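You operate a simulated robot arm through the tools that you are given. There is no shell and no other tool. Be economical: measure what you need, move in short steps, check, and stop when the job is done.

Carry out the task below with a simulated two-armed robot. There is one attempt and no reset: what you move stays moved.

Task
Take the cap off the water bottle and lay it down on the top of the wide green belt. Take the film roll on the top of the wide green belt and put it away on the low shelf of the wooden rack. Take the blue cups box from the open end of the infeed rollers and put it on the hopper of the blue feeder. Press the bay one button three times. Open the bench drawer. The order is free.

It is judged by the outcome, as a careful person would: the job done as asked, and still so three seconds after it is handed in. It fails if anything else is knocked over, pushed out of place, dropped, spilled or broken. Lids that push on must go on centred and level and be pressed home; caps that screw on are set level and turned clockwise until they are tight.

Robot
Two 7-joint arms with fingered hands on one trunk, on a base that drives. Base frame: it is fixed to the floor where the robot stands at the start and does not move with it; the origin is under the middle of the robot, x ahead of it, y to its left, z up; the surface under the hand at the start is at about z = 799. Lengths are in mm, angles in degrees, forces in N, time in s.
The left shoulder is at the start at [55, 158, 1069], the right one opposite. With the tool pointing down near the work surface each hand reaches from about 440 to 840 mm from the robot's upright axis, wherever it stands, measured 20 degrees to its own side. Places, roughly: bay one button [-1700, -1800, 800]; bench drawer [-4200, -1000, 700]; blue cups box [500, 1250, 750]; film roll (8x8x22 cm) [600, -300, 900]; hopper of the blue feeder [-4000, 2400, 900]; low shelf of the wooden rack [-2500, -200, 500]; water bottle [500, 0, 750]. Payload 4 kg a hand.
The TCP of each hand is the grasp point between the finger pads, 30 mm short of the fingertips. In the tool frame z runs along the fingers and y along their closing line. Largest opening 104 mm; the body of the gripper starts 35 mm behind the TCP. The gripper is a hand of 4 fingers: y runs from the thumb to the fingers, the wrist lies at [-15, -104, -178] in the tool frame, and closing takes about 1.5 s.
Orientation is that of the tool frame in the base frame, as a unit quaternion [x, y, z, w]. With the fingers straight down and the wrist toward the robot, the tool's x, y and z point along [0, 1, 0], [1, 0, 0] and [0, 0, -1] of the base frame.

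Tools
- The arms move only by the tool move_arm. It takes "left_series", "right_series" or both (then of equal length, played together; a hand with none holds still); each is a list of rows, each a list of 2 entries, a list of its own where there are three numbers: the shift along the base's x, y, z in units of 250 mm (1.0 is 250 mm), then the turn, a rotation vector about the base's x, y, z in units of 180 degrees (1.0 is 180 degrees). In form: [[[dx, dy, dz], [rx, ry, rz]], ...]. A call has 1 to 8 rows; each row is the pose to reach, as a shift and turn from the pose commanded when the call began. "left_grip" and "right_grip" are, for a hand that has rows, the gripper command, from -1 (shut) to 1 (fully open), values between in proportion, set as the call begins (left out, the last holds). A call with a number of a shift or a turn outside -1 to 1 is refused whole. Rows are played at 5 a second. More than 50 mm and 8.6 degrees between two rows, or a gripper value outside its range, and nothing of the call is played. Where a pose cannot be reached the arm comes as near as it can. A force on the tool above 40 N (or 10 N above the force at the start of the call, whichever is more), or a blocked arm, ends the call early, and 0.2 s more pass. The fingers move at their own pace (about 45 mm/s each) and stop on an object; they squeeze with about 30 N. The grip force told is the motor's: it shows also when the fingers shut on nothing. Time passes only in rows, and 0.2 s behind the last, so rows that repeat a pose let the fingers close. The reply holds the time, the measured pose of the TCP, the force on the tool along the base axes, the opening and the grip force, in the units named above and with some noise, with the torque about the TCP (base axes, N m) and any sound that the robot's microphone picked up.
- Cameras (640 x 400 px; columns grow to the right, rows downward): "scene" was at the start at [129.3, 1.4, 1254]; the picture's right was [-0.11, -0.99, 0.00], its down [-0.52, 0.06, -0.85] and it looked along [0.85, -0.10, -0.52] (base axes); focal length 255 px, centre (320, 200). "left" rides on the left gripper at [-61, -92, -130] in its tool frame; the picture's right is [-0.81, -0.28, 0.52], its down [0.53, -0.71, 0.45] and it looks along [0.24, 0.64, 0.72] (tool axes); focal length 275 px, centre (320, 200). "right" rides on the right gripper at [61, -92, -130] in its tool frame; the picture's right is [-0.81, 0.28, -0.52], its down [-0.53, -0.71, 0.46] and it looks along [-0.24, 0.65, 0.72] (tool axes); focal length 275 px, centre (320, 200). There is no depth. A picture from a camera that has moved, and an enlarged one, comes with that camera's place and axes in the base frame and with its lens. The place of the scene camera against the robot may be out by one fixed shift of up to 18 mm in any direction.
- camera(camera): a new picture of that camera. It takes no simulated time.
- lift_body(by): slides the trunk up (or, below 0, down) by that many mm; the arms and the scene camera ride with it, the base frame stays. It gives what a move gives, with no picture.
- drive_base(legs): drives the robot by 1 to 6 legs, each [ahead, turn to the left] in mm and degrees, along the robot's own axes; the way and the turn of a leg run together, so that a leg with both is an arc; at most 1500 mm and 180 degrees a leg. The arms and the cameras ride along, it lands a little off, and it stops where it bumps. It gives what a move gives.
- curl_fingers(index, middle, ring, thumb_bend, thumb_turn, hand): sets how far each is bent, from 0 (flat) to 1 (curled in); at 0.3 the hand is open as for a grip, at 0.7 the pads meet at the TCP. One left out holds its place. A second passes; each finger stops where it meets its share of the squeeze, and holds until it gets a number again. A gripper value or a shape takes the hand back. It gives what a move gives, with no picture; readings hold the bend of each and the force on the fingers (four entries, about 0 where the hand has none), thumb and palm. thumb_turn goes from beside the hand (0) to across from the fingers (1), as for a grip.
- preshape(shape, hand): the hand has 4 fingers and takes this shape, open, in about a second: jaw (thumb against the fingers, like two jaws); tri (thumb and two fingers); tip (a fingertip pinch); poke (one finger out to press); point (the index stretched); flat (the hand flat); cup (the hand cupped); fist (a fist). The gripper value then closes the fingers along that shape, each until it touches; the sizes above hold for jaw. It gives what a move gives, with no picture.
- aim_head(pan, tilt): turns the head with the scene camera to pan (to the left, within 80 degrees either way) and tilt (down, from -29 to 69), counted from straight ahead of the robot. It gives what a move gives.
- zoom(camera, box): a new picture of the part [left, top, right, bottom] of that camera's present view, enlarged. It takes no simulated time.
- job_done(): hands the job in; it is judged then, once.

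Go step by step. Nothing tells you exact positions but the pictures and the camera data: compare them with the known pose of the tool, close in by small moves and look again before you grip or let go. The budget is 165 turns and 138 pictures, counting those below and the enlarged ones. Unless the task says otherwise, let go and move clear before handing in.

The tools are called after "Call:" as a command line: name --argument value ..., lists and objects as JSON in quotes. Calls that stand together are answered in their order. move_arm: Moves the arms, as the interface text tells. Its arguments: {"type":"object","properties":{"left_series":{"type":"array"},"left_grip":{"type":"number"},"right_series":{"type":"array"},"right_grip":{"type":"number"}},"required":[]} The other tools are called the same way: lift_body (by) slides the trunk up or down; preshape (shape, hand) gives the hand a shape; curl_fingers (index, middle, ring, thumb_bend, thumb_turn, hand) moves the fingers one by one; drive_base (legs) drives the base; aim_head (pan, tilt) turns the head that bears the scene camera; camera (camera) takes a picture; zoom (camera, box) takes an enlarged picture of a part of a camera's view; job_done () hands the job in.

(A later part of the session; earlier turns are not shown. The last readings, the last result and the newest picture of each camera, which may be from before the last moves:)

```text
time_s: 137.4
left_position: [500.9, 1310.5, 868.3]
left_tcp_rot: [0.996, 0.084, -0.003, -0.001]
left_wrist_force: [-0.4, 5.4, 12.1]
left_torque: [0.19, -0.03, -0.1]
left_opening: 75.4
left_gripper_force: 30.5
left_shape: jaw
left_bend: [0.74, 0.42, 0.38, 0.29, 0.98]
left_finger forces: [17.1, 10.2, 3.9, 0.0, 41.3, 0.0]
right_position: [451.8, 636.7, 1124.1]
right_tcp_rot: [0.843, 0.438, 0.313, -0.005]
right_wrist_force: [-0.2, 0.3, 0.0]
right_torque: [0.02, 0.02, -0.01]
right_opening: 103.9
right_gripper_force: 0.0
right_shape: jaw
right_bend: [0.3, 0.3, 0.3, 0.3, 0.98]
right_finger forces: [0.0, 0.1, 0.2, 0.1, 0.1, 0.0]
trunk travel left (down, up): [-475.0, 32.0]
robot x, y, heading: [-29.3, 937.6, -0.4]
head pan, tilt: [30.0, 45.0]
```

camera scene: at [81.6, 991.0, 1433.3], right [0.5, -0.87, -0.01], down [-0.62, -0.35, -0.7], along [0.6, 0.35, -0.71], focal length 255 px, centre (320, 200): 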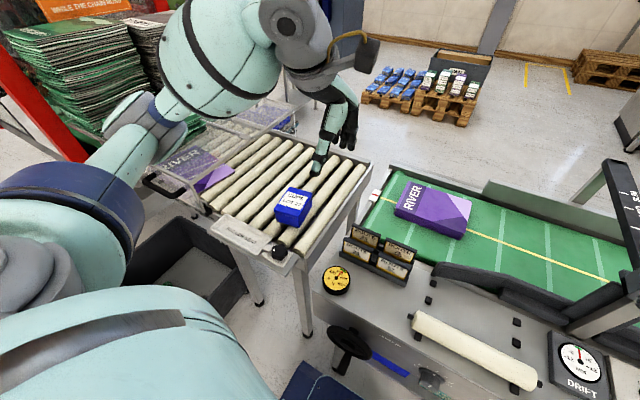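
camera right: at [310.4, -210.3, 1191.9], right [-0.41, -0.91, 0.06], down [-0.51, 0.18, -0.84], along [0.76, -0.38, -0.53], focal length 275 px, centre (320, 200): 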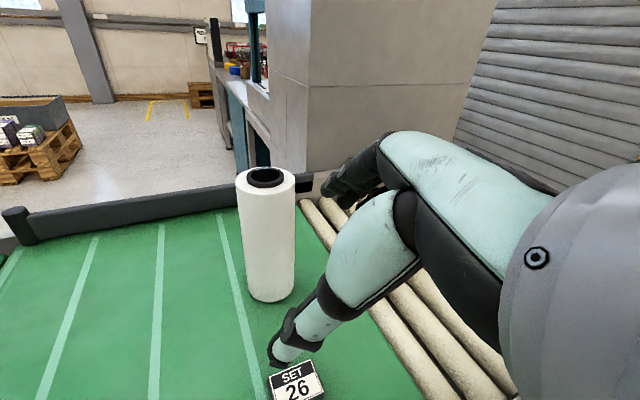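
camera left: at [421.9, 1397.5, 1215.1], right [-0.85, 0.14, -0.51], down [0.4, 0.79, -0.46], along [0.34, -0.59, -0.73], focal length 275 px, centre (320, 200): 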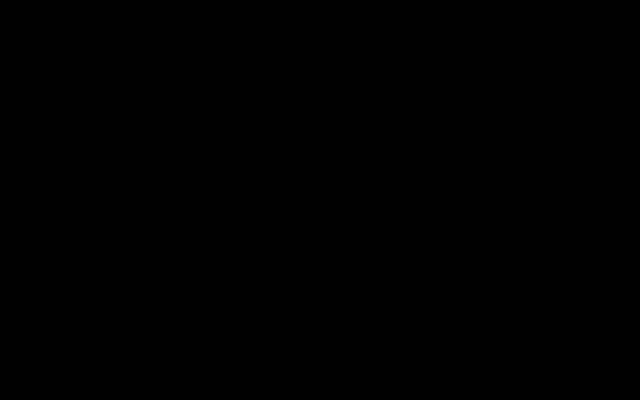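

Gripped at a 75 mm opening. I'll lift gently and check that it comes up straight.

Call:
move_arm --left_series '[[[0, 0, 0.06], [0, 0, 0]], [[0, 0, 0.16], [0, 0, 0]], [[0, 0, 0.3], [0, 0, 0]], [[0, 0, 0.4], [0, 0, 0]]]'

Call:
zoom --camera "scene" --box '[220, 80, 400, 260]'

```text
time_s: 138.4
left_position: [502.6, 1309.8, 967.6]
left_tcp_rot: [0.996, 0.084, -0.005, -0.001]
left_wrist_force: [0.2, 0.2, -2.3]
left_torque: [-0.03, 0.03, 0.03]
left_opening: 77.2
left_gripper_force: 29.6
left_shape: jaw
left_bend: [0.73, 0.42, 0.38, 0.3, 0.97]
left_finger forces: [20.8, 11.9, 4.2, 0.0, 38.1, 0.0]
right_position: [452.8, 637.0, 1123.2]
right_tcp_rot: [0.843, 0.438, 0.313, -0.006]
right_wrist_force: [0.3, -0.3, -0.2]
right_torque: [0.0, 0.0, 0.0]
right_opening: 104.2
right_gripper_force: 0.1
right_shape: jaw
right_bend: [0.3, 0.3, 0.3, 0.3, 0.98]
right_finger forces: [0.0, 0.0, 0.0, 0.1, 0.0, 0.0]
trunk travel left (down, up): [-475.0, 32.0]
robot x, y, heading: [-28.2, 938.4, -0.0]
head pan, tilt: [30.0, 45.0]
```

```text
2.22 times, centred on (310, 170) of scene
camera zoom: at [83.6, 990.8, 1433.1], right [0.5, -0.87, -0.01], down [-0.62, -0.35, -0.7], along [0.6, 0.35, -0.72], focal length 567 px, centre (342, 267)
```

zoom: 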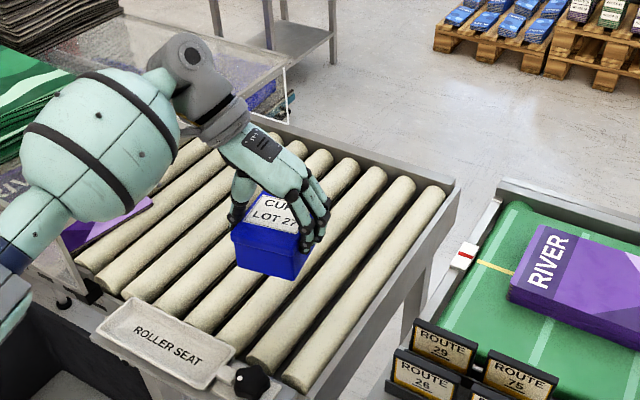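

The box is lifted level. I'll pull it in, back away and turn toward the feeder to look.

Call:
move_arm --left_series '[[[0, -0.05, 0.12], [0, 0, 0]], [[-0.05, -0.14, 0.24], [0, 0, 0]], [[-0.12, -0.24, 0.36], [0, 0, 0]], [[-0.2, -0.36, 0.42], [0, 0, 0]], [[-0.28, -0.48, 0.45], [0, 0, 0]], [[-0.34, -0.6, 0.45], [0, 0, 0]]]'

Call:
drive_base --legs '[[-650, 0], [0, 157]]'

Call:
aim_head --pan 0 --tilt 20

Call:
camera --camera "scene"

```text
time_s: 139.8
left_position: [413.7, 1159.4, 1080.5]
left_tcp_rot: [0.996, 0.085, -0.004, 0.0]
left_wrist_force: [-0.5, 0.5, -2.2]
left_torque: [0.0, 0.03, -0.01]
left_opening: 77.0
left_gripper_force: 30.0
left_shape: jaw
left_bend: [0.29, 0.42, 0.38, 0.3, 0.97]
left_finger forces: [20.9, 12.0, 4.1, 0.0, 38.3, 0.1]
right_position: [451.3, 636.1, 1123.4]
right_tcp_rot: [0.843, 0.438, 0.313, -0.006]
right_wrist_force: [1.0, -0.8, -0.5]
right_torque: [-0.03, -0.01, 0.0]
right_opening: 103.6
right_gripper_force: 0.0
right_shape: jaw
right_bend: [0.3, 0.3, 0.3, 0.3, 0.98]
right_finger forces: [0.0, 0.1, 0.1, 0.0, 0.0, 0.1]
trunk travel left (down, up): [-475.0, 32.0]
robot x, y, heading: [-29.3, 939.7, -0.5]
head pan, tilt: [30.0, 45.0]
```

```text
time_s: 151.2
left_position: [-1181.5, 912.6, 1081.8]
left_tcp_rot: [0.118, 0.993, -0.002, 0.004]
left_wrist_force: [-0.4, 0.6, -2.3]
left_torque: [0.03, -0.06, -0.01]
left_opening: 77.2
left_gripper_force: 29.9
left_shape: jaw
left_bend: [0.29, 0.42, 0.38, 0.31, 0.97]
left_finger forces: [21.0, 11.6, 3.8, 0.1, 37.4, 0.0]
right_position: [-1009.3, 1409.4, 1124.3]
right_tcp_rot: [-0.26, 0.913, 0.057, -0.308]
right_wrist_force: [0.9, -0.2, 0.5]
right_torque: [-0.01, 0.0, 0.01]
right_opening: 103.9
right_gripper_force: 0.0
right_shape: jaw
right_bend: [0.3, 0.3, 0.3, 0.3, 0.98]
right_finger forces: [0.0, 0.0, 0.1, 0.0, 0.0, 0.1]
trunk travel left (down, up): [-475.0, 32.0]
robot x, y, heading: [-676.9, 955.6, 156.7]
head pan, tilt: [30.0, 45.0]
```

```text
time_s: 152.2
left_position: [-1168.9, 909.2, 1084.8]
left_tcp_rot: [0.118, 0.993, 0.0, -0.002]
left_wrist_force: [0.0, 0.2, -2.0]
left_torque: [0.05, -0.05, 0.02]
left_opening: 77.9
left_gripper_force: 30.1
left_shape: jaw
left_bend: [0.29, 0.41, 0.38, 0.31, 0.96]
left_finger forces: [20.6, 11.5, 4.1, 0.0, 37.1, 0.0]
right_position: [-1000.0, 1415.0, 1126.6]
right_tcp_rot: [-0.248, 0.916, 0.066, -0.309]
right_wrist_force: [0.2, -0.4, -0.8]
right_torque: [0.01, 0.0, -0.01]
right_opening: 104.1
right_gripper_force: 0.0
right_shape: jaw
right_bend: [0.3, 0.3, 0.3, 0.3, 0.97]
right_finger forces: [0.1, 0.0, 0.0, 0.0, 0.0, 0.0]
trunk travel left (down, up): [-475.0, 32.0]
robot x, y, heading: [-679.5, 958.7, 156.8]
head pan, tilt: [0.0, 20.0]
```

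```text
32 pictures are left
camera scene: at [-816.4, 1026.8, 1471.4], right [0.4, 0.92, 0.0], down [0.33, -0.14, -0.93], along [-0.86, 0.37, -0.36], focal length 255 px, centre (320, 200)
```

scene: 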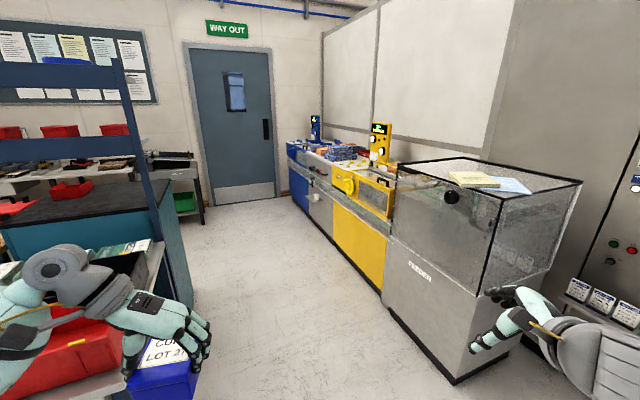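

I see the machine line along y≈2050, with the blue feeder at the far end by the door. I'll drive up the aisle and stop short of it for a look.

Call:
drive_base --legs '[[1110, 0], [0, 23.2], [1500, 0], [400, 0]]'

Call:
aim_head --pan -45 --tilt 25

Call:
camera --camera "scene"

```text
time_s: 169.2
left_position: [-4024.5, 1150.7, 1084.8]
left_tcp_rot: [-0.093, 0.996, -0.001, -0.002]
left_wrist_force: [0.7, 0.6, -2.6]
left_torque: [0.06, -0.04, 0.01]
left_opening: 78.3
left_gripper_force: 30.0
left_shape: jaw
left_bend: [0.29, 0.41, 0.38, 0.31, 0.96]
left_finger forces: [20.7, 11.3, 3.9, 0.0, 36.7, 0.1]
right_position: [-4077.8, 1675.1, 1128.5]
right_tcp_rot: [-0.444, 0.839, -0.008, -0.315]
right_wrist_force: [-0.4, 0.1, 1.0]
right_torque: [0.01, 0.01, 0.0]
right_opening: 103.9
right_gripper_force: 0.1
right_shape: jaw
right_bend: [0.3, 0.3, 0.3, 0.3, 0.97]
right_finger forces: [0.0, 0.0, 0.0, 0.1, 0.0, 0.0]
trunk travel left (down, up): [-475.0, 32.0]
robot x, y, heading: [-3596.0, 1397.2, -179.2]
head pan, tilt: [0.0, 20.0]
```

```text
time_s: 170.3
left_position: [-4010.3, 1151.1, 1091.4]
left_tcp_rot: [-0.091, 0.996, -0.001, -0.007]
left_wrist_force: [0.1, 0.2, -1.8]
left_torque: [0.01, -0.03, 0.02]
left_opening: 78.0
left_gripper_force: 30.3
left_shape: jaw
left_bend: [0.29, 0.41, 0.38, 0.31, 0.96]
left_finger forces: [20.6, 11.5, 3.8, 0.0, 36.7, 0.0]
right_position: [-4075.0, 1690.7, 1130.8]
right_tcp_rot: [-0.426, 0.847, 0.004, -0.317]
right_wrist_force: [-0.2, -0.4, 0.4]
right_torque: [0.01, -0.02, 0.03]
right_opening: 104.1
right_gripper_force: 0.1
right_shape: jaw
right_bend: [0.3, 0.3, 0.3, 0.3, 0.98]
right_finger forces: [0.0, 0.1, 0.1, 0.1, 0.0, 0.1]
trunk travel left (down, up): [-475.0, 32.0]
robot x, y, heading: [-3595.1, 1394.7, -179.4]
head pan, tilt: [-45.0, 25.0]
```

```text
31 pictures are left
camera scene: at [-3719.2, 1471.8, 1463.8], right [0.7, 0.72, 0.01], down [0.31, -0.29, -0.9], along [-0.64, 0.63, -0.43], focal length 255 px, centre (320, 200)
```

scene: 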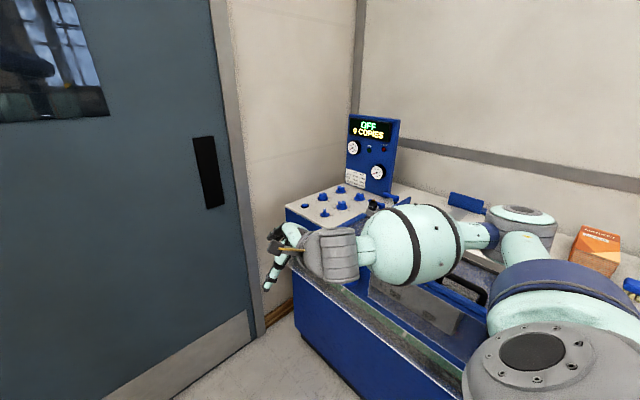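

The blue feeder is right here. I'll turn to face it.

Call:
drive_base --legs '[[0, -90.6]]'

Call:
aim_head --pan 10 --tilt 35

Call:
camera --camera "scene"

```text
time_s: 175.3
left_position: [-3839.5, 1812.1, 1090.5]
left_tcp_rot: [0.642, 0.767, 0.004, -0.006]
left_wrist_force: [-0.2, 0.2, -2.5]
left_torque: [-0.06, -0.01, 0.01]
left_opening: 78.1
left_gripper_force: 30.0
left_shape: jaw
left_bend: [0.29, 0.41, 0.38, 0.32, 0.96]
left_finger forces: [20.7, 11.4, 3.5, 0.0, 36.3, 0.0]
right_position: [-3311.3, 1873.8, 1133.1]
right_tcp_rot: [0.281, 0.906, 0.22, -0.229]
right_wrist_force: [-0.8, -0.4, -0.7]
right_torque: [-0.01, -0.01, 0.01]
right_opening: 104.3
right_gripper_force: 0.0
right_shape: jaw
right_bend: [0.3, 0.3, 0.3, 0.3, 0.98]
right_finger forces: [0.0, 0.0, 0.0, 0.0, 0.0, 0.0]
trunk travel left (down, up): [-475.0, 32.0]
robot x, y, heading: [-3606.3, 1395.9, 90.5]
head pan, tilt: [-45.0, 25.0]
```

```text
time_s: 176.5
left_position: [-3839.9, 1799.3, 1095.5]
left_tcp_rot: [0.642, 0.767, 0.009, -0.01]
left_wrist_force: [-0.2, -0.3, -1.5]
left_torque: [-0.08, -0.02, -0.03]
left_opening: 78.1
left_gripper_force: 30.1
left_shape: jaw
left_bend: [0.29, 0.41, 0.38, 0.32, 0.96]
left_finger forces: [20.9, 11.6, 3.8, 0.0, 37.2, 0.0]
right_position: [-3295.9, 1871.5, 1135.0]
right_tcp_rot: [0.299, 0.899, 0.229, -0.223]
right_wrist_force: [-0.5, 0.1, 0.2]
right_torque: [-0.02, 0.06, 0.01]
right_opening: 104.0
right_gripper_force: 0.1
right_shape: jaw
right_bend: [0.3, 0.3, 0.3, 0.3, 0.98]
right_finger forces: [0.1, 0.1, 0.0, 0.0, 0.0, 0.1]
trunk travel left (down, up): [-475.0, 32.0]
robot x, y, heading: [-3606.4, 1395.4, 90.2]
head pan, tilt: [10.0, 35.0]
```

```text
30 pictures are left
camera scene: at [-3630.4, 1545.1, 1447.7], right [0.98, 0.18, 0.0], down [0.1, -0.58, -0.81], along [-0.15, 0.8, -0.58], focal length 255 px, centre (320, 200)
```

scene: 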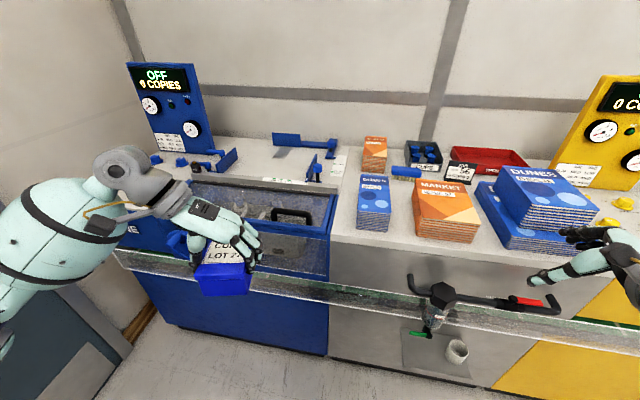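

Call:
zoom --camera "scene" --box '[140, 110, 380, 270]'

```text
2.50 times, centred on (260, 190) of scene
camera zoom: at [-3630.4, 1545.1, 1447.7], right [0.98, 0.18, 0.0], down [0.1, -0.58, -0.81], along [-0.15, 0.8, -0.58], focal length 638 px, centre (470, 225)
```

zoom: 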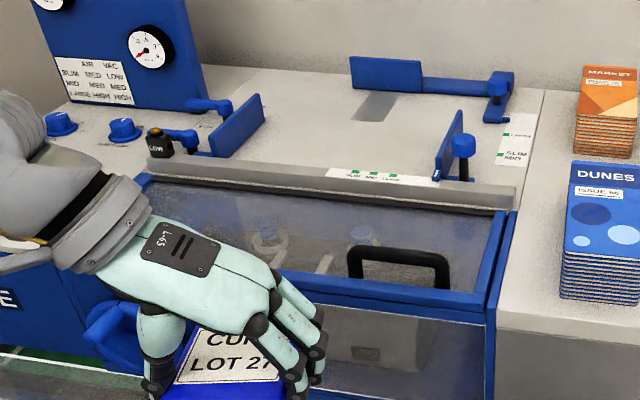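

The hopper is the white tray between the blue guides, at about (-4015, 2450) with a surface near z≈960. I'll drive closer and a little to the left.

Call:
drive_base --legs '[[0, 31], [310, 0], [0, -31.2]]'

Call:
camera --camera "scene"

```text
time_s: 182.2
left_position: [-4002.5, 2063.5, 1095.1]
left_tcp_rot: [0.642, 0.767, 0.008, -0.011]
left_wrist_force: [0.1, 0.5, -2.4]
left_torque: [-0.05, -0.03, -0.02]
left_opening: 77.9
left_gripper_force: 29.9
left_shape: jaw
left_bend: [0.29, 0.41, 0.38, 0.32, 0.96]
left_finger forces: [20.9, 11.3, 3.4, 0.0, 36.5, 0.1]
right_position: [-3467.4, 2135.1, 1138.0]
right_tcp_rot: [0.282, 0.905, 0.221, -0.231]
right_wrist_force: [0.3, 0.4, 0.4]
right_torque: [0.0, 0.02, -0.02]
right_opening: 104.3
right_gripper_force: 0.1
right_shape: jaw
right_bend: [0.3, 0.3, 0.3, 0.3, 0.98]
right_finger forces: [0.1, 0.1, 0.1, 0.0, 0.1, 0.0]
trunk travel left (down, up): [-475.0, 32.0]
robot x, y, heading: [-3776.2, 1659.2, 90.3]
head pan, tilt: [10.0, 35.0]
```

```text
28 pictures are left
camera scene: at [-3798.3, 1808.1, 1447.7], right [0.98, 0.18, 0.0], down [0.1, -0.57, -0.81], along [-0.15, 0.8, -0.58], focal length 255 px, centre (320, 200)
```

scene: 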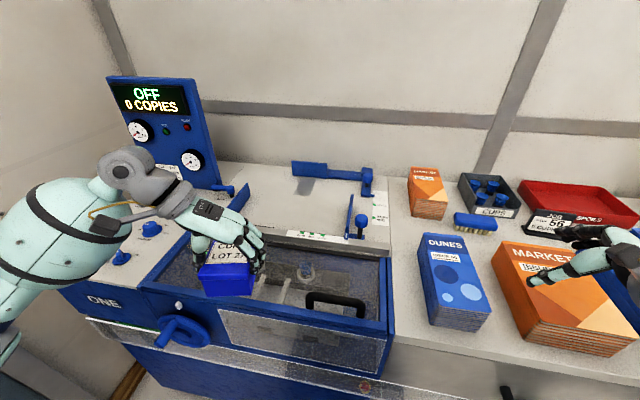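

The hopper spans x -4150 to -3800 and y 2300 to 2620. I'll carry the box over to about (-3945, 2415), staying above the guides and clear of the display panel.

Call:
move_arm --left_series '[[[0.03, 0.1, 0.05], [0, 0, 0]], [[0.06, 0.2, 0.1], [0, 0, 0]], [[0.09, 0.3, 0.1], [0, 0, 0]], [[0.12, 0.4, 0.1], [0, 0, 0]], [[0.15, 0.5, 0.1], [0, 0, 0]], [[0.18, 0.6, 0.1], [0, 0, 0]], [[0.21, 0.7, 0.1], [0, 0, 0]], [[0.23, 0.8, 0.1], [0, 0, 0]]]'

Call:
move_arm --left_series '[[[0, 0.12, 0], [0, 0, 0]], [[0, 0.24, 0], [0, 0, 0]], [[0, 0.36, 0], [0, 0, 0]], [[0, 0.48, 0], [0, 0, 0]], [[0, 0.6, 0], [0, 0, 0]], [[0, 0.6, -0.1], [0, 0, 0]], [[0, 0.6, -0.1], [0, 0, 0]]]'

Call:
camera --camera "scene"

```text
time_s: 184.0
left_position: [-3944.2, 2253.2, 1124.4]
left_tcp_rot: [0.641, 0.767, 0.012, -0.014]
left_wrist_force: [-0.4, -0.5, -2.2]
left_torque: [-0.07, -0.02, -0.03]
left_opening: 78.1
left_gripper_force: 30.1
left_shape: jaw
left_bend: [0.29, 0.41, 0.38, 0.32, 0.96]
left_finger forces: [21.1, 11.2, 3.6, 0.0, 36.7, 0.0]
right_position: [-3451.5, 2134.5, 1140.9]
right_tcp_rot: [0.3, 0.898, 0.23, -0.226]
right_wrist_force: [0.4, -1.0, -0.6]
right_torque: [-0.01, 0.04, 0.0]
right_opening: 104.0
right_gripper_force: 0.1
right_shape: jaw
right_bend: [0.3, 0.3, 0.3, 0.3, 0.97]
right_finger forces: [0.0, 0.0, 0.0, 0.0, 0.0, 0.0]
trunk travel left (down, up): [-475.0, 32.0]
robot x, y, heading: [-3773.2, 1660.5, 90.5]
head pan, tilt: [10.0, 35.0]
```

```text
time_s: 185.6
left_position: [-3943.3, 2388.2, 1109.8]
left_tcp_rot: [0.643, 0.766, 0.013, -0.013]
left_wrist_force: [-0.3, 0.4, -1.8]
left_torque: [-0.07, 0.0, -0.03]
left_opening: 77.9
left_gripper_force: 29.5
left_shape: jaw
left_bend: [0.29, 0.42, 0.38, 0.32, 0.96]
left_finger forces: [21.0, 11.2, 4.1, 0.0, 37.0, 0.0]
left hand out of reach, approached as far as the arm can: row 5, 6, 7
right_position: [-3449.9, 2132.8, 1140.8]
right_tcp_rot: [0.3, 0.898, 0.23, -0.225]
right_wrist_force: [0.2, -0.1, 0.1]
right_torque: [0.0, 0.01, 0.01]
right_opening: 103.9
right_gripper_force: 0.0
right_shape: jaw
right_bend: [0.3, 0.3, 0.3, 0.3, 0.97]
right_finger forces: [0.0, 0.0, 0.1, 0.1, 0.0, 0.0]
trunk travel left (down, up): [-475.0, 32.0]
robot x, y, heading: [-3773.9, 1660.5, 90.3]
head pan, tilt: [10.0, 35.0]
```

```text
27 pictures are left
camera scene: at [-3796.7, 1809.1, 1447.7], right [0.98, 0.18, 0.0], down [0.1, -0.58, -0.81], along [-0.15, 0.8, -0.58], focal length 255 px, centre (320, 200)
```

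scene: 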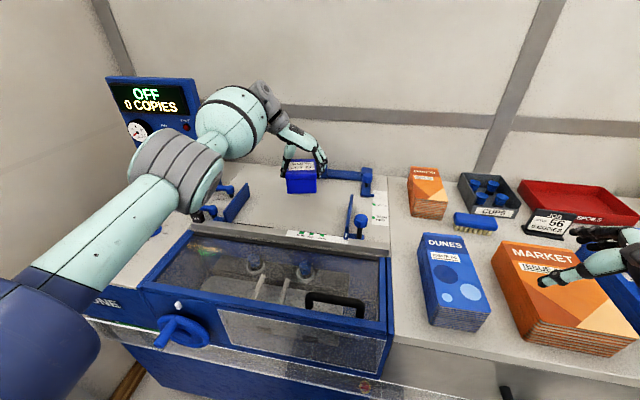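

The box is over the hopper between the guides. I'll lower it gently, easing back slightly to stay within reach.

Call:
move_arm --left_series '[[[0, -0.04, -0.1], [0, 0, 0]], [[0, -0.08, -0.2], [0, 0, 0]], [[0, -0.12, -0.28], [0, 0, 0]], [[0, -0.14, -0.34], [0, 0, 0]], [[0, -0.14, -0.36], [0, 0, 0]]]'

Call:
zoom --camera "scene" --box '[200, 110, 420, 270]'

```text
time_s: 186.1
left_position: [-3947.8, 2353.8, 1085.6]
left_tcp_rot: [0.64, 0.768, 0.014, -0.017]
left_wrist_force: [0.3, -0.9, -3.1]
left_torque: [-0.04, -0.05, 0.0]
left_opening: 77.9
left_gripper_force: 29.7
left_shape: jaw
left_bend: [0.29, 0.42, 0.38, 0.32, 0.96]
left_finger forces: [21.4, 10.7, 4.2, 0.0, 37.0, 0.0]
right_position: [-3434.6, 2130.5, 1147.6]
right_tcp_rot: [0.32, 0.889, 0.242, -0.219]
right_wrist_force: [0.2, -0.5, -0.2]
right_torque: [-0.02, -0.05, 0.01]
right_opening: 104.0
right_gripper_force: 0.1
right_shape: jaw
right_bend: [0.3, 0.3, 0.3, 0.3, 0.98]
right_finger forces: [0.0, 0.0, 0.0, 0.1, 0.1, 0.0]
trunk travel left (down, up): [-475.0, 32.0]
robot x, y, heading: [-3773.8, 1658.3, 90.2]
head pan, tilt: [10.0, 35.0]
stopped in row 2 (left hand): the arm was blocked; the commanded pose is now the measured one
```

```text
2.50 times, centred on (310, 190) of scene
camera zoom: at [-3800.0, 1808.7, 1447.7], right [0.98, 0.18, 0.0], down [0.1, -0.58, -0.81], along [-0.15, 0.8, -0.58], focal length 638 px, centre (345, 225)
```

zoom: 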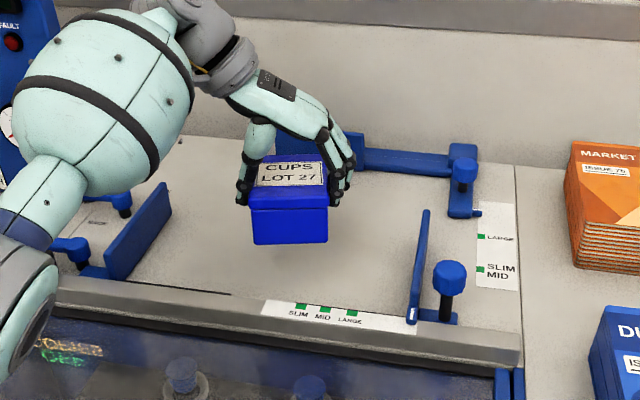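

The forearm is touching something on its low side. I'll rise a little and turn the hand so the wrist comes straight from the robot, which also improves the reach.

Call:
move_arm --left_series '[[[0, 0, 0.1], [0, 0, 0.02]], [[0, 0, 0.2], [0, 0, 0.06]], [[0, 0, 0.24], [0, 0, 0.105]], [[0, 0, 0.24], [0, 0, 0.15]], [[0, 0, 0.24], [0, 0, 0.195]], [[0, 0, 0.24], [0, 0, 0.24]], [[0, 0, 0.24], [0, 0, 0.285]], [[0, 0, 0.24], [0, 0, 0.33]]]'

Call:
move_arm --left_series '[[[0, 0.04, 0], [0, 0, 0.03]], [[0, 0.1, 0], [0, 0, 0.055]], [[0, 0.16, -0.05], [0, 0, 0.055]], [[0, 0.2, -0.15], [0, 0, 0.055]], [[0, 0.2, -0.25], [0, 0, 0.055]], [[0, 0.2, -0.35], [0, 0, 0.055]]]'

Call:
zoom --camera "scene" --box '[160, 90, 440, 290]'

```text
time_s: 186.4
left_position: [-3947.1, 2341.1, 1101.4]
left_tcp_rot: [0.631, 0.776, 0.017, -0.022]
left_wrist_force: [0.3, 0.0, -1.9]
left_torque: [-0.07, -0.07, 0.0]
left_opening: 77.8
left_gripper_force: 30.1
left_shape: jaw
left_bend: [0.29, 0.42, 0.38, 0.32, 0.96]
left_finger forces: [21.5, 10.8, 3.9, 0.1, 37.0, 0.0]
right_position: [-3415.5, 2126.3, 1151.8]
right_tcp_rot: [0.34, 0.881, 0.253, -0.212]
right_wrist_force: [0.8, 0.0, -0.5]
right_torque: [-0.01, -0.02, -0.01]
right_opening: 103.9
right_gripper_force: 0.0
right_shape: jaw
right_bend: [0.3, 0.3, 0.3, 0.3, 0.98]
right_finger forces: [0.0, 0.0, 0.1, 0.1, 0.0, 0.0]
trunk travel left (down, up): [-475.0, 32.0]
robot x, y, heading: [-3776.9, 1658.8, 90.3]
head pan, tilt: [10.0, 35.0]
stopped in row 1 (left hand): the arm was blocked; the commanded pose is now the measured one
```

```text
time_s: 187.3
left_position: [-3947.2, 2380.8, 1086.1]
left_tcp_rot: [0.561, 0.827, 0.018, -0.027]
left_wrist_force: [0.4, 0.0, -2.2]
left_torque: [-0.06, -0.02, 0.02]
left_opening: 77.9
left_gripper_force: 30.3
left_shape: jaw
left_bend: [0.29, 0.42, 0.38, 0.32, 0.96]
left_finger forces: [21.2, 11.0, 4.2, 0.1, 37.1, 0.1]
right_position: [-3397.9, 2122.7, 1158.0]
right_tcp_rot: [0.357, 0.871, 0.265, -0.207]
right_wrist_force: [-0.1, 0.6, -0.2]
right_torque: [-0.03, -0.02, 0.02]
right_opening: 104.1
right_gripper_force: 0.0
right_shape: jaw
right_bend: [0.3, 0.3, 0.3, 0.3, 0.98]
right_finger forces: [0.1, 0.1, 0.0, 0.0, 0.0, 0.1]
trunk travel left (down, up): [-475.0, 32.0]
robot x, y, heading: [-3774.7, 1660.3, 90.6]
head pan, tilt: [10.0, 35.0]
stopped in row 4 (left hand): the arm was blocked; the commanded pose is now the measured one
```

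```text
2.00 times, centred on (300, 190) of scene
camera zoom: at [-3798.2, 1809.4, 1447.6], right [0.98, 0.18, 0.0], down [0.1, -0.58, -0.81], along [-0.15, 0.8, -0.59], focal length 510 px, centre (360, 220)
```

zoom: 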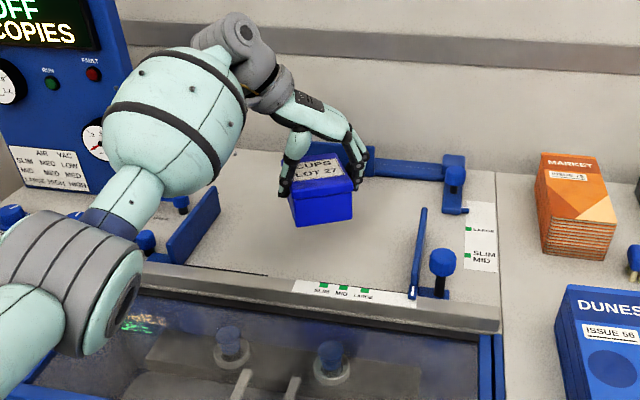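

The whole robot is leaning to the right, so the left arm is pressing on something to its left. I'll pull the arm back and up, free it, and turn the wrist toward the robot there.

Call:
move_arm --left_series '[[[0.04, -0.1, 0.04], [0, 0, 0]], [[0.08, -0.22, 0.08], [0, 0, 0]], [[0.12, -0.36, 0.1], [0, 0, 0.02]], [[0.14, -0.5, 0.1], [0, 0, 0.06]], [[0.14, -0.54, 0.1], [0, 0, 0.105]], [[0.14, -0.54, 0.1], [0, 0, 0.15]], [[0.14, -0.54, 0.1], [0, 0, 0.195]], [[0.14, -0.54, 0.1], [0, 0, 0.24]]]'

```text
time_s: 187.7
left_position: [-3946.1, 2356.8, 1099.6]
left_tcp_rot: [0.561, 0.827, 0.023, -0.033]
left_wrist_force: [-1.4, -0.6, -1.9]
left_torque: [-0.02, 0.0, 0.04]
left_opening: 78.0
left_gripper_force: 30.1
left_shape: jaw
left_bend: [0.29, 0.42, 0.38, 0.32, 0.96]
left_finger forces: [21.3, 10.6, 4.3, 0.1, 37.2, 0.0]
right_position: [-3379.3, 2116.7, 1165.0]
right_tcp_rot: [0.374, 0.861, 0.278, -0.201]
right_wrist_force: [-0.4, 0.6, 0.2]
right_torque: [0.01, 0.01, -0.04]
right_opening: 103.9
right_gripper_force: 0.0
right_shape: jaw
right_bend: [0.3, 0.3, 0.3, 0.3, 0.98]
right_finger forces: [0.0, 0.0, 0.1, 0.0, 0.1, 0.0]
trunk travel left (down, up): [-475.0, 32.0]
robot x, y, heading: [-3775.0, 1661.4, 90.4]
head pan, tilt: [10.0, 35.0]
stopped in row 1 (left hand): the arm was blocked; the commanded pose is now the measured one
```

Call:
camera --camera "scene"

Call:
camera --camera "right"

```text
24 pictures are left
camera scene: at [-3798.7, 1807.3, 1447.8], right [0.98, 0.18, 0.0], down [0.1, -0.57, -0.81], along [-0.15, 0.8, -0.58], focal length 255 px, centre (320, 200)
```

scene: 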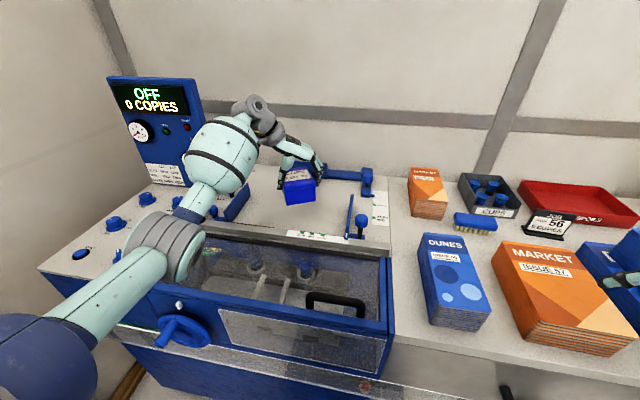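

```text
23 pictures are left
camera right: at [-3469.5, 2015.6, 1268.0], right [0.8, -0.6, 0.04], down [-0.26, -0.4, -0.88], along [0.54, 0.69, -0.48], focal length 275 px, centre (320, 200)
```

right: 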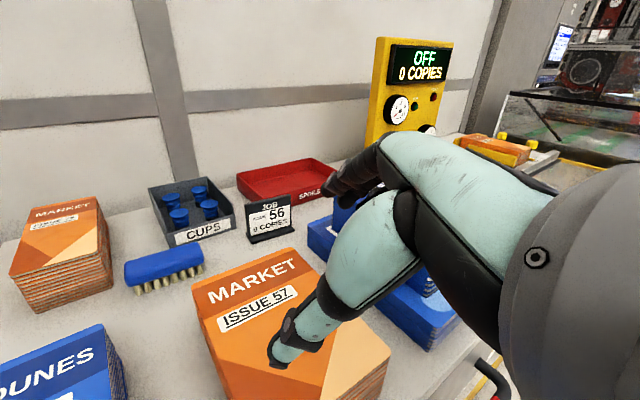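

The background hasn't shifted, so the base and head are steady. The arm does follow the first row each time, so I'll try retreating in slower steps.

Call:
move_arm --left_series '[[[0, -0.03, 0.03], [0, 0, 0]], [[0, -0.07, 0.06], [0, 0, 0]], [[0, -0.12, 0.1], [0, 0, 0]], [[0, -0.18, 0.14], [0, 0, 0]], [[0, -0.24, 0.18], [0, 0, 0]], [[0, -0.32, 0.2], [0, 0, 0]]]'

```text
time_s: 189.1
left_position: [-3945.3, 2275.0, 1150.7]
left_tcp_rot: [0.561, 0.827, 0.024, -0.032]
left_wrist_force: [0.2, -1.2, -2.2]
left_torque: [-0.01, -0.03, 0.0]
left_opening: 78.0
left_gripper_force: 29.3
left_shape: jaw
left_bend: [0.29, 0.42, 0.38, 0.32, 0.96]
left_finger forces: [21.5, 10.7, 4.2, 0.1, 37.1, 0.1]
right_position: [-3381.3, 2117.9, 1165.1]
right_tcp_rot: [0.373, 0.862, 0.278, -0.203]
right_wrist_force: [0.2, 0.8, 0.3]
right_torque: [0.01, -0.02, 0.04]
right_opening: 104.3
right_gripper_force: 0.0
right_shape: jaw
right_bend: [0.3, 0.3, 0.3, 0.3, 0.98]
right_finger forces: [0.1, 0.1, 0.1, 0.0, 0.0, 0.0]
trunk travel left (down, up): [-475.0, 32.0]
robot x, y, heading: [-3777.8, 1662.1, 90.6]
head pan, tilt: [10.0, 35.0]
```

Free now. I'll turn the wrist toward the robot here, at height.

Call:
move_arm --left_series '[[[0, 0, 0], [0, 0, 0.044]], [[0, 0, 0], [0, 0, 0.088]], [[0, 0, 0], [0, 0, 0.132]], [[0, 0, 0], [0, 0, 0.176]], [[0, 0, 0], [0, 0, 0.22]], [[0, 0, 0], [0, 0, 0.264]], [[0, 0, 0], [0, 0, 0.308]]]'

Call:
move_arm --left_series '[[[0, 0.08, -0.06], [0, 0, 0.03]], [[0, 0.16, -0.12], [0, 0, 0.06]], [[0, 0.24, -0.18], [0, 0, 0.06]], [[0, 0.32, -0.24], [0, 0, 0.06]], [[0, 0.38, -0.3], [0, 0, 0.06]], [[0, 0.38, -0.4], [0, 0, 0.06]]]'

```text
time_s: 190.7
left_position: [-3944.1, 2275.5, 1150.5]
left_tcp_rot: [0.11, 0.993, 0.007, -0.041]
left_wrist_force: [0.0, 0.6, -2.7]
left_torque: [0.03, -0.04, 0.0]
left_opening: 78.1
left_gripper_force: 30.0
left_shape: jaw
left_bend: [0.29, 0.42, 0.38, 0.32, 0.96]
left_finger forces: [21.5, 10.7, 4.2, 0.0, 37.1, 0.1]
right_position: [-3381.7, 2119.3, 1163.9]
right_tcp_rot: [0.373, 0.862, 0.277, -0.203]
right_wrist_force: [-0.3, -0.1, 0.1]
right_torque: [0.0, 0.01, 0.0]
right_opening: 103.8
right_gripper_force: 0.0
right_shape: jaw
right_bend: [0.3, 0.3, 0.3, 0.3, 0.98]
right_finger forces: [0.1, 0.0, 0.0, 0.1, 0.0, 0.1]
trunk travel left (down, up): [-475.0, 32.0]
robot x, y, heading: [-3774.5, 1662.2, 90.2]
head pan, tilt: [10.0, 35.0]
```

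```text
time_s: 192.1
left_position: [-3944.5, 2370.3, 1049.4]
left_tcp_rot: [0.018, 0.999, 0.003, -0.041]
left_wrist_force: [-0.3, -0.3, -1.9]
left_torque: [0.05, -0.09, -0.03]
left_opening: 78.0
left_gripper_force: 30.0
left_shape: jaw
left_bend: [0.29, 0.42, 0.38, 0.32, 0.96]
left_finger forces: [21.4, 10.6, 4.2, 0.1, 37.0, 0.1]
right_position: [-3382.9, 2118.6, 1163.5]
right_tcp_rot: [0.374, 0.862, 0.277, -0.203]
right_wrist_force: [-0.1, 0.3, 0.5]
right_torque: [-0.01, 0.02, 0.0]
right_opening: 104.1
right_gripper_force: 0.2
right_shape: jaw
right_bend: [0.3, 0.3, 0.3, 0.3, 0.98]
right_finger forces: [0.1, 0.0, 0.0, 0.1, 0.0, 0.0]
trunk travel left (down, up): [-475.0, 32.0]
robot x, y, heading: [-3773.8, 1658.1, 90.5]
head pan, tilt: [10.0, 35.0]
```

That works. I'll level the hand and lower slowly until contact.

Call:
move_arm --left_series '[[[0, 0, -0.04], [0, -0.013, 0]], [[0, 0, -0.08], [0, -0.026, 0]], [[0, 0, -0.11], [0, -0.026, 0]], [[0, 0, -0.14], [0, -0.026, 0]], [[0, 0, -0.17], [0, -0.026, 0]], [[0, 0, -0.19], [0, -0.026, 0]], [[0, 0, -0.21], [0, -0.026, 0]]]'

Call:
zoom --camera "scene" --box '[200, 110, 420, 270]'

```text
time_s: 193.7
left_position: [-3944.3, 2370.6, 997.9]
left_tcp_rot: [0.018, 1.0, 0.005, 0.0]
left_wrist_force: [1.2, -1.2, 1.7]
left_torque: [0.14, 0.25, -0.05]
left_opening: 77.9
left_gripper_force: 30.5
left_shape: jaw
left_bend: [0.29, 0.42, 0.37, 0.32, 0.96]
left_finger forces: [19.9, 12.3, 4.8, 0.1, 38.3, 0.0]
right_position: [-3380.6, 2117.3, 1163.7]
right_tcp_rot: [0.373, 0.862, 0.277, -0.203]
right_wrist_force: [0.3, 0.0, -0.2]
right_torque: [0.01, 0.01, -0.01]
right_opening: 103.8
right_gripper_force: 0.0
right_shape: jaw
right_bend: [0.3, 0.3, 0.3, 0.3, 0.98]
right_finger forces: [0.0, 0.0, 0.1, 0.1, 0.1, 0.0]
trunk travel left (down, up): [-475.0, 32.0]
robot x, y, heading: [-3774.4, 1659.7, 90.5]
head pan, tilt: [10.0, 35.0]
```

```text
2.50 times, centred on (310, 190) of scene
camera zoom: at [-3798.0, 1807.9, 1447.8], right [0.98, 0.18, 0.0], down [0.1, -0.57, -0.81], along [-0.15, 0.8, -0.58], focal length 638 px, centre (345, 225)
```

zoom: 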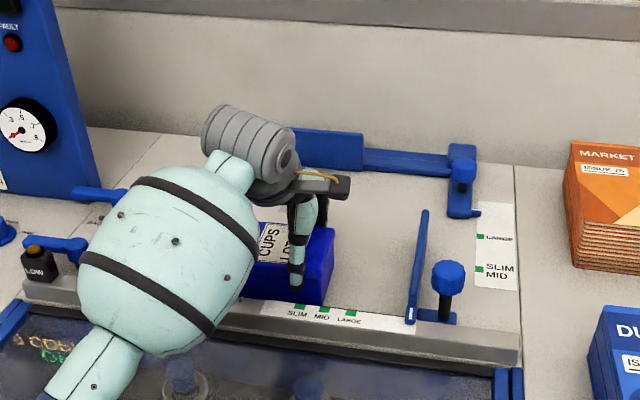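

Contact is starting, but the front of the box is close to the bar. I'll lift slightly, move 30 mm deeper and lower again.

Call:
move_arm --left_series '[[[0, 0, 0.04], [0, 0, 0]], [[0, 0.06, 0.06], [0, 0, 0]], [[0, 0.12, 0.06], [0, 0, 0]], [[0, 0.12, 0.03], [0, 0, 0]], [[0, 0.12, 0.0], [0, 0, 0]], [[0, 0.12, -0.015], [0, 0, 0]], [[0, 0.12, -0.03], [0, 0, 0]]]'

```text
time_s: 195.3
left_position: [-3943.1, 2399.9, 995.6]
left_tcp_rot: [0.018, 1.0, 0.008, 0.001]
left_wrist_force: [1.6, 1.4, 20.8]
left_torque: [-0.34, 0.25, 0.0]
left_opening: 78.0
left_gripper_force: 29.9
left_shape: jaw
left_bend: [0.29, 0.41, 0.37, 0.32, 0.96]
left_finger forces: [20.0, 12.8, 4.7, 0.0, 42.5, 0.0]
right_position: [-3381.0, 2114.8, 1165.3]
right_tcp_rot: [0.373, 0.862, 0.277, -0.203]
right_wrist_force: [0.1, 0.4, 0.5]
right_torque: [0.03, -0.03, 0.01]
right_opening: 103.8
right_gripper_force: 0.0
right_shape: jaw
right_bend: [0.3, 0.3, 0.3, 0.3, 0.98]
right_finger forces: [0.0, 0.0, 0.0, 0.1, 0.0, 0.0]
trunk travel left (down, up): [-475.0, 32.0]
robot x, y, heading: [-3772.9, 1663.6, 90.5]
head pan, tilt: [10.0, 35.0]
```

Firm contact with the surface. I'll ease off, open and rise.

Call:
move_arm --left_series '[[[0, 0, 0.018], [0, 0, 0]], [[0, 0, 0.018], [0, 0, 0]]]'

Call:
move_arm --left_series '[[[0, 0, 0], [0, 0, 0]], [[0, 0, 0], [0, 0, 0]], [[0, 0, 0], [0, 0, 0]], [[0, 0, 0], [0, 0, 0]], [[0, 0, 0.1], [0, 0, 0]], [[0, 0, 0.26], [0, 0, 0]], [[0, 0, 0.42], [0, 0, 0]], [[0, -0.12, 0.54], [0, 0, 0]]]' --left_grip 1

Call:
move_arm --left_series '[[[0, -0.18, 0.05], [0, 0, 0]], [[0, -0.36, 0.1], [0, 0, 0]], [[0, -0.54, 0.15], [0, 0, 0]], [[0, -0.72, 0.2], [0, 0, 0]], [[0, -0.9, 0.2], [0, 0, 0]]]'

Call:
zoom --camera "scene" --box '[140, 90, 420, 290]'

```text
time_s: 195.9
left_position: [-3944.1, 2400.7, 995.3]
left_tcp_rot: [0.018, 1.0, 0.005, 0.0]
left_wrist_force: [3.7, 3.3, 16.2]
left_torque: [0.16, 0.19, -0.02]
left_opening: 78.1
left_gripper_force: 29.9
left_shape: jaw
left_bend: [0.29, 0.41, 0.37, 0.32, 0.96]
left_finger forces: [21.4, 12.8, 4.9, 0.0, 38.8, 0.0]
right_position: [-3381.1, 2114.8, 1164.1]
right_tcp_rot: [0.373, 0.862, 0.277, -0.203]
right_wrist_force: [-0.4, -0.3, 0.4]
right_torque: [-0.01, 0.03, -0.01]
right_opening: 103.7
right_gripper_force: 0.0
right_shape: jaw
right_bend: [0.3, 0.3, 0.3, 0.3, 0.98]
right_finger forces: [0.0, 0.0, 0.0, 0.0, 0.0, 0.0]
trunk travel left (down, up): [-475.0, 32.0]
robot x, y, heading: [-3775.9, 1658.8, 90.5]
head pan, tilt: [10.0, 35.0]
```

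```text
time_s: 197.7
left_position: [-3943.9, 2369.1, 1129.3]
left_tcp_rot: [0.017, 1.0, 0.004, 0.001]
left_wrist_force: [0.4, -0.8, -0.2]
left_torque: [0.01, -0.03, 0.01]
left_opening: 104.1
left_gripper_force: 0.1
left_shape: jaw
left_bend: [0.3, 0.3, 0.3, 0.3, 0.97]
left_finger forces: [0.0, 0.0, 0.0, 0.0, 0.1, 0.1]
right_position: [-3381.5, 2116.3, 1165.3]
right_tcp_rot: [0.373, 0.862, 0.278, -0.202]
right_wrist_force: [0.0, -0.2, -0.3]
right_torque: [-0.02, 0.02, -0.01]
right_opening: 104.1
right_gripper_force: 0.0
right_shape: jaw
right_bend: [0.3, 0.3, 0.3, 0.3, 0.98]
right_finger forces: [0.1, 0.0, 0.0, 0.0, 0.0, 0.0]
trunk travel left (down, up): [-475.0, 32.0]
robot x, y, heading: [-3776.4, 1662.7, 90.3]
head pan, tilt: [10.0, 35.0]
```

```text
time_s: 198.9
left_position: [-3942.8, 2142.4, 1180.0]
left_tcp_rot: [0.018, 1.0, 0.003, 0.0]
left_wrist_force: [0.7, -0.2, 0.0]
left_torque: [0.06, 0.02, 0.0]
left_opening: 104.1
left_gripper_force: 0.1
left_shape: jaw
left_bend: [0.3, 0.3, 0.3, 0.3, 0.97]
left_finger forces: [0.0, 0.0, 0.0, 0.0, 0.1, 0.0]
right_position: [-3380.6, 2115.9, 1163.7]
right_tcp_rot: [0.374, 0.862, 0.276, -0.203]
right_wrist_force: [0.3, -0.4, 0.1]
right_torque: [-0.01, -0.02, -0.03]
right_opening: 104.3
right_gripper_force: 0.1
right_shape: jaw
right_bend: [0.3, 0.3, 0.3, 0.3, 0.98]
right_finger forces: [0.0, 0.1, 0.1, 0.0, 0.0, 0.0]
trunk travel left (down, up): [-475.0, 32.0]
robot x, y, heading: [-3777.0, 1659.5, 90.4]
head pan, tilt: [10.0, 35.0]
```

```text
2.00 times, centred on (280, 190) of scene
camera zoom: at [-3797.3, 1806.2, 1448.0], right [0.98, 0.18, 0.0], down [0.1, -0.57, -0.81], along [-0.15, 0.8, -0.58], focal length 510 px, centre (400, 220)
```

zoom: 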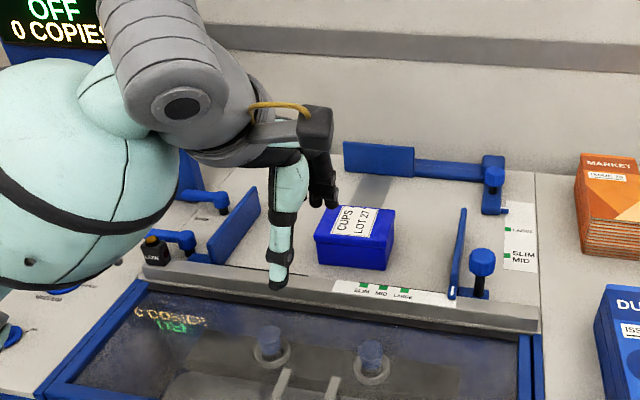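

The cups box rests on the hopper. Next is the bench drawer. I'll back away, turn around via the open side and look.

Call:
drive_base --legs '[[-350, 0], [0, -180]]'

Call:
aim_head --pan 0 --tilt 22

Call:
camera --camera "scene"

```text
time_s: 209.4
left_position: [-3573.3, 861.8, 1191.4]
left_tcp_rot: [1.0, 0.013, -0.007, 0.021]
left_wrist_force: [0.1, 0.6, -0.4]
left_torque: [0.0, -0.01, -0.01]
left_opening: 104.1
left_gripper_force: 0.2
left_shape: jaw
left_bend: [0.3, 0.3, 0.3, 0.3, 0.98]
left_finger forces: [0.0, 0.1, 0.0, 0.1, 0.0, 0.1]
right_position: [-4136.9, 837.6, 1175.3]
right_tcp_rot: [0.875, -0.334, 0.22, 0.271]
right_wrist_force: [0.5, -0.1, 1.0]
right_torque: [-0.02, -0.04, 0.01]
right_opening: 104.0
right_gripper_force: 0.0
right_shape: jaw
right_bend: [0.3, 0.3, 0.3, 0.3, 0.97]
right_finger forces: [0.0, 0.0, 0.1, 0.0, 0.0, 0.0]
trunk travel left (down, up): [-475.0, 32.0]
robot x, y, heading: [-3754.8, 1307.9, -85.1]
head pan, tilt: [10.0, 35.0]
stopped in leg 2: the robot was blocked; the commanded pose is now the measured one
```

```text
time_s: 210.1
left_position: [-3573.3, 864.0, 1191.1]
left_tcp_rot: [1.0, 0.014, -0.006, 0.022]
left_wrist_force: [0.6, 0.4, 0.3]
left_torque: [0.0, -0.01, -0.01]
left_opening: 104.1
left_gripper_force: 0.1
left_shape: jaw
left_bend: [0.3, 0.3, 0.3, 0.3, 0.98]
left_finger forces: [0.0, 0.0, 0.1, 0.0, 0.0, 0.0]
right_position: [-4137.1, 838.9, 1176.5]
right_tcp_rot: [0.876, -0.333, 0.222, 0.271]
right_wrist_force: [-0.3, -0.2, -1.0]
right_torque: [0.01, -0.01, 0.02]
right_opening: 104.0
right_gripper_force: 0.0
right_shape: jaw
right_bend: [0.3, 0.3, 0.3, 0.3, 0.97]
right_finger forces: [0.0, 0.0, 0.0, 0.0, 0.0, 0.0]
trunk travel left (down, up): [-475.0, 32.0]
robot x, y, heading: [-3754.5, 1307.8, -84.9]
head pan, tilt: [0.0, 22.0]
```

```text
20 pictures are left
camera scene: at [-3748.3, 1179.9, 1468.3], right [-1.0, -0.09, 0.0], down [-0.03, 0.39, -0.92], along [0.08, -0.92, -0.39], focal length 255 px, centre (320, 200)
```

scene: 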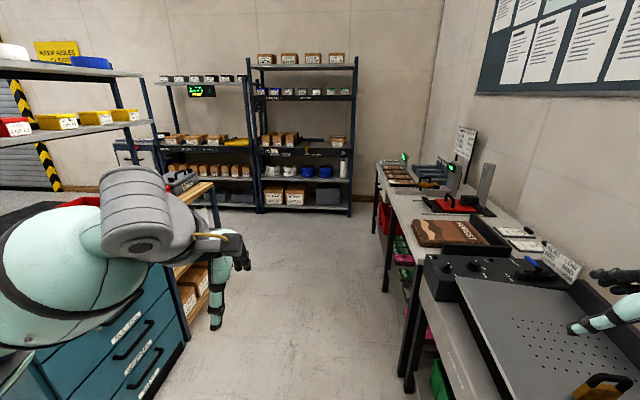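

I see the west-wall bench on the right (drawer toward its far end), a chest, and the wooden rack on the left around (-2800, -50). I'll tuck the right hand in, then drive down the aisle to the far end of the bench.

Call:
move_arm --right_series '[[[0.14, 0.01, 0], [0, 0, 0]], [[0.28, 0.02, 0], [0, 0, 0]], [[0.42, 0.035, 0], [0, 0, 0]], [[0.56, 0.05, 0], [0, 0, 0]], [[0.7, 0.06, 0], [0, 0, 0]]]'

Call:
drive_base --legs '[[0, 1.7], [1500, 0], [800, 0], [0, -96]]'

Call:
aim_head --pan 0 --tilt 40

Call:
camera --camera "scene"

```text
time_s: 211.3
left_position: [-3570.9, 861.7, 1190.8]
left_tcp_rot: [1.0, 0.014, -0.007, 0.021]
left_wrist_force: [0.1, -0.3, 0.6]
left_torque: [-0.01, 0.03, -0.01]
left_opening: 104.2
left_gripper_force: 0.1
left_shape: jaw
left_bend: [0.3, 0.3, 0.3, 0.3, 0.98]
left_finger forces: [0.0, 0.0, 0.1, 0.0, 0.1, 0.0]
right_position: [-3936.3, 803.9, 1170.3]
right_tcp_rot: [0.881, -0.323, 0.223, 0.264]
right_wrist_force: [1.1, 0.0, -0.8]
right_torque: [0.0, -0.01, -0.02]
right_opening: 103.8
right_gripper_force: 0.1
right_shape: jaw
right_bend: [0.3, 0.3, 0.3, 0.3, 0.98]
right_finger forces: [0.0, 0.1, 0.1, 0.0, 0.0, 0.0]
right hand out of reach, approached as far as the arm can: row 1, 2, 3, 4, 5
trunk travel left (down, up): [-475.0, 32.0]
robot x, y, heading: [-3757.0, 1306.6, -85.1]
head pan, tilt: [0.0, 22.0]
```

```text
time_s: 228.4
left_position: [-3938.7, -1124.0, 1189.2]
left_tcp_rot: [-0.698, 0.716, 0.011, -0.012]
left_wrist_force: [0.0, 0.1, -0.2]
left_torque: [-0.02, 0.0, 0.0]
left_opening: 103.8
left_gripper_force: 0.0
left_shape: jaw
left_bend: [0.3, 0.3, 0.3, 0.3, 0.98]
left_finger forces: [0.1, 0.1, 0.1, 0.1, 0.1, 0.0]
right_position: [-3976.3, -750.0, 1170.2]
right_tcp_rot: [-0.367, 0.864, 0.038, -0.343]
right_wrist_force: [-0.6, 0.6, -0.3]
right_torque: [0.04, -0.01, -0.03]
right_opening: 104.1
right_gripper_force: 0.1
right_shape: jaw
right_bend: [0.3, 0.3, 0.3, 0.3, 0.98]
right_finger forces: [0.2, 0.1, 0.0, 0.1, 0.0, 0.1]
trunk travel left (down, up): [-475.0, 32.0]
robot x, y, heading: [-3483.6, -984.5, -178.6]
head pan, tilt: [0.0, 22.0]
```

```text
time_s: 229.2
left_position: [-3925.6, -1116.6, 1196.2]
left_tcp_rot: [-0.693, 0.72, 0.025, -0.015]
left_wrist_force: [-0.4, -0.4, 0.1]
left_torque: [0.0, 0.0, 0.01]
left_opening: 104.3
left_gripper_force: 0.1
left_shape: jaw
left_bend: [0.3, 0.3, 0.3, 0.3, 0.98]
left_finger forces: [0.0, 0.0, 0.1, 0.0, 0.0, 0.0]
right_position: [-3972.5, -738.2, 1173.0]
right_tcp_rot: [-0.348, 0.872, 0.047, -0.342]
right_wrist_force: [-0.7, -0.1, -0.3]
right_torque: [0.01, 0.0, 0.04]
right_opening: 104.0
right_gripper_force: 0.1
right_shape: jaw
right_bend: [0.3, 0.3, 0.3, 0.3, 0.97]
right_finger forces: [0.0, 0.1, 0.1, 0.0, 0.1, 0.0]
trunk travel left (down, up): [-475.0, 32.0]
robot x, y, heading: [-3484.1, -981.2, -179.0]
head pan, tilt: [0.0, 40.0]
```

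```text
19 pictures are left
camera scene: at [-3623.7, -972.3, 1440.3], right [-0.02, 1.0, 0.0], down [0.65, 0.01, -0.76], along [-0.76, -0.02, -0.65], focal length 255 px, centre (320, 200)
```

scene: 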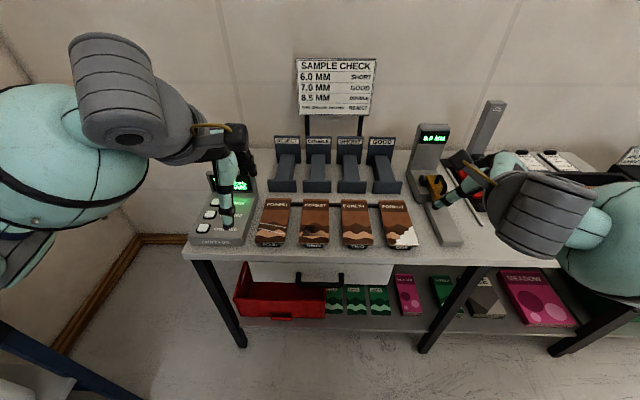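

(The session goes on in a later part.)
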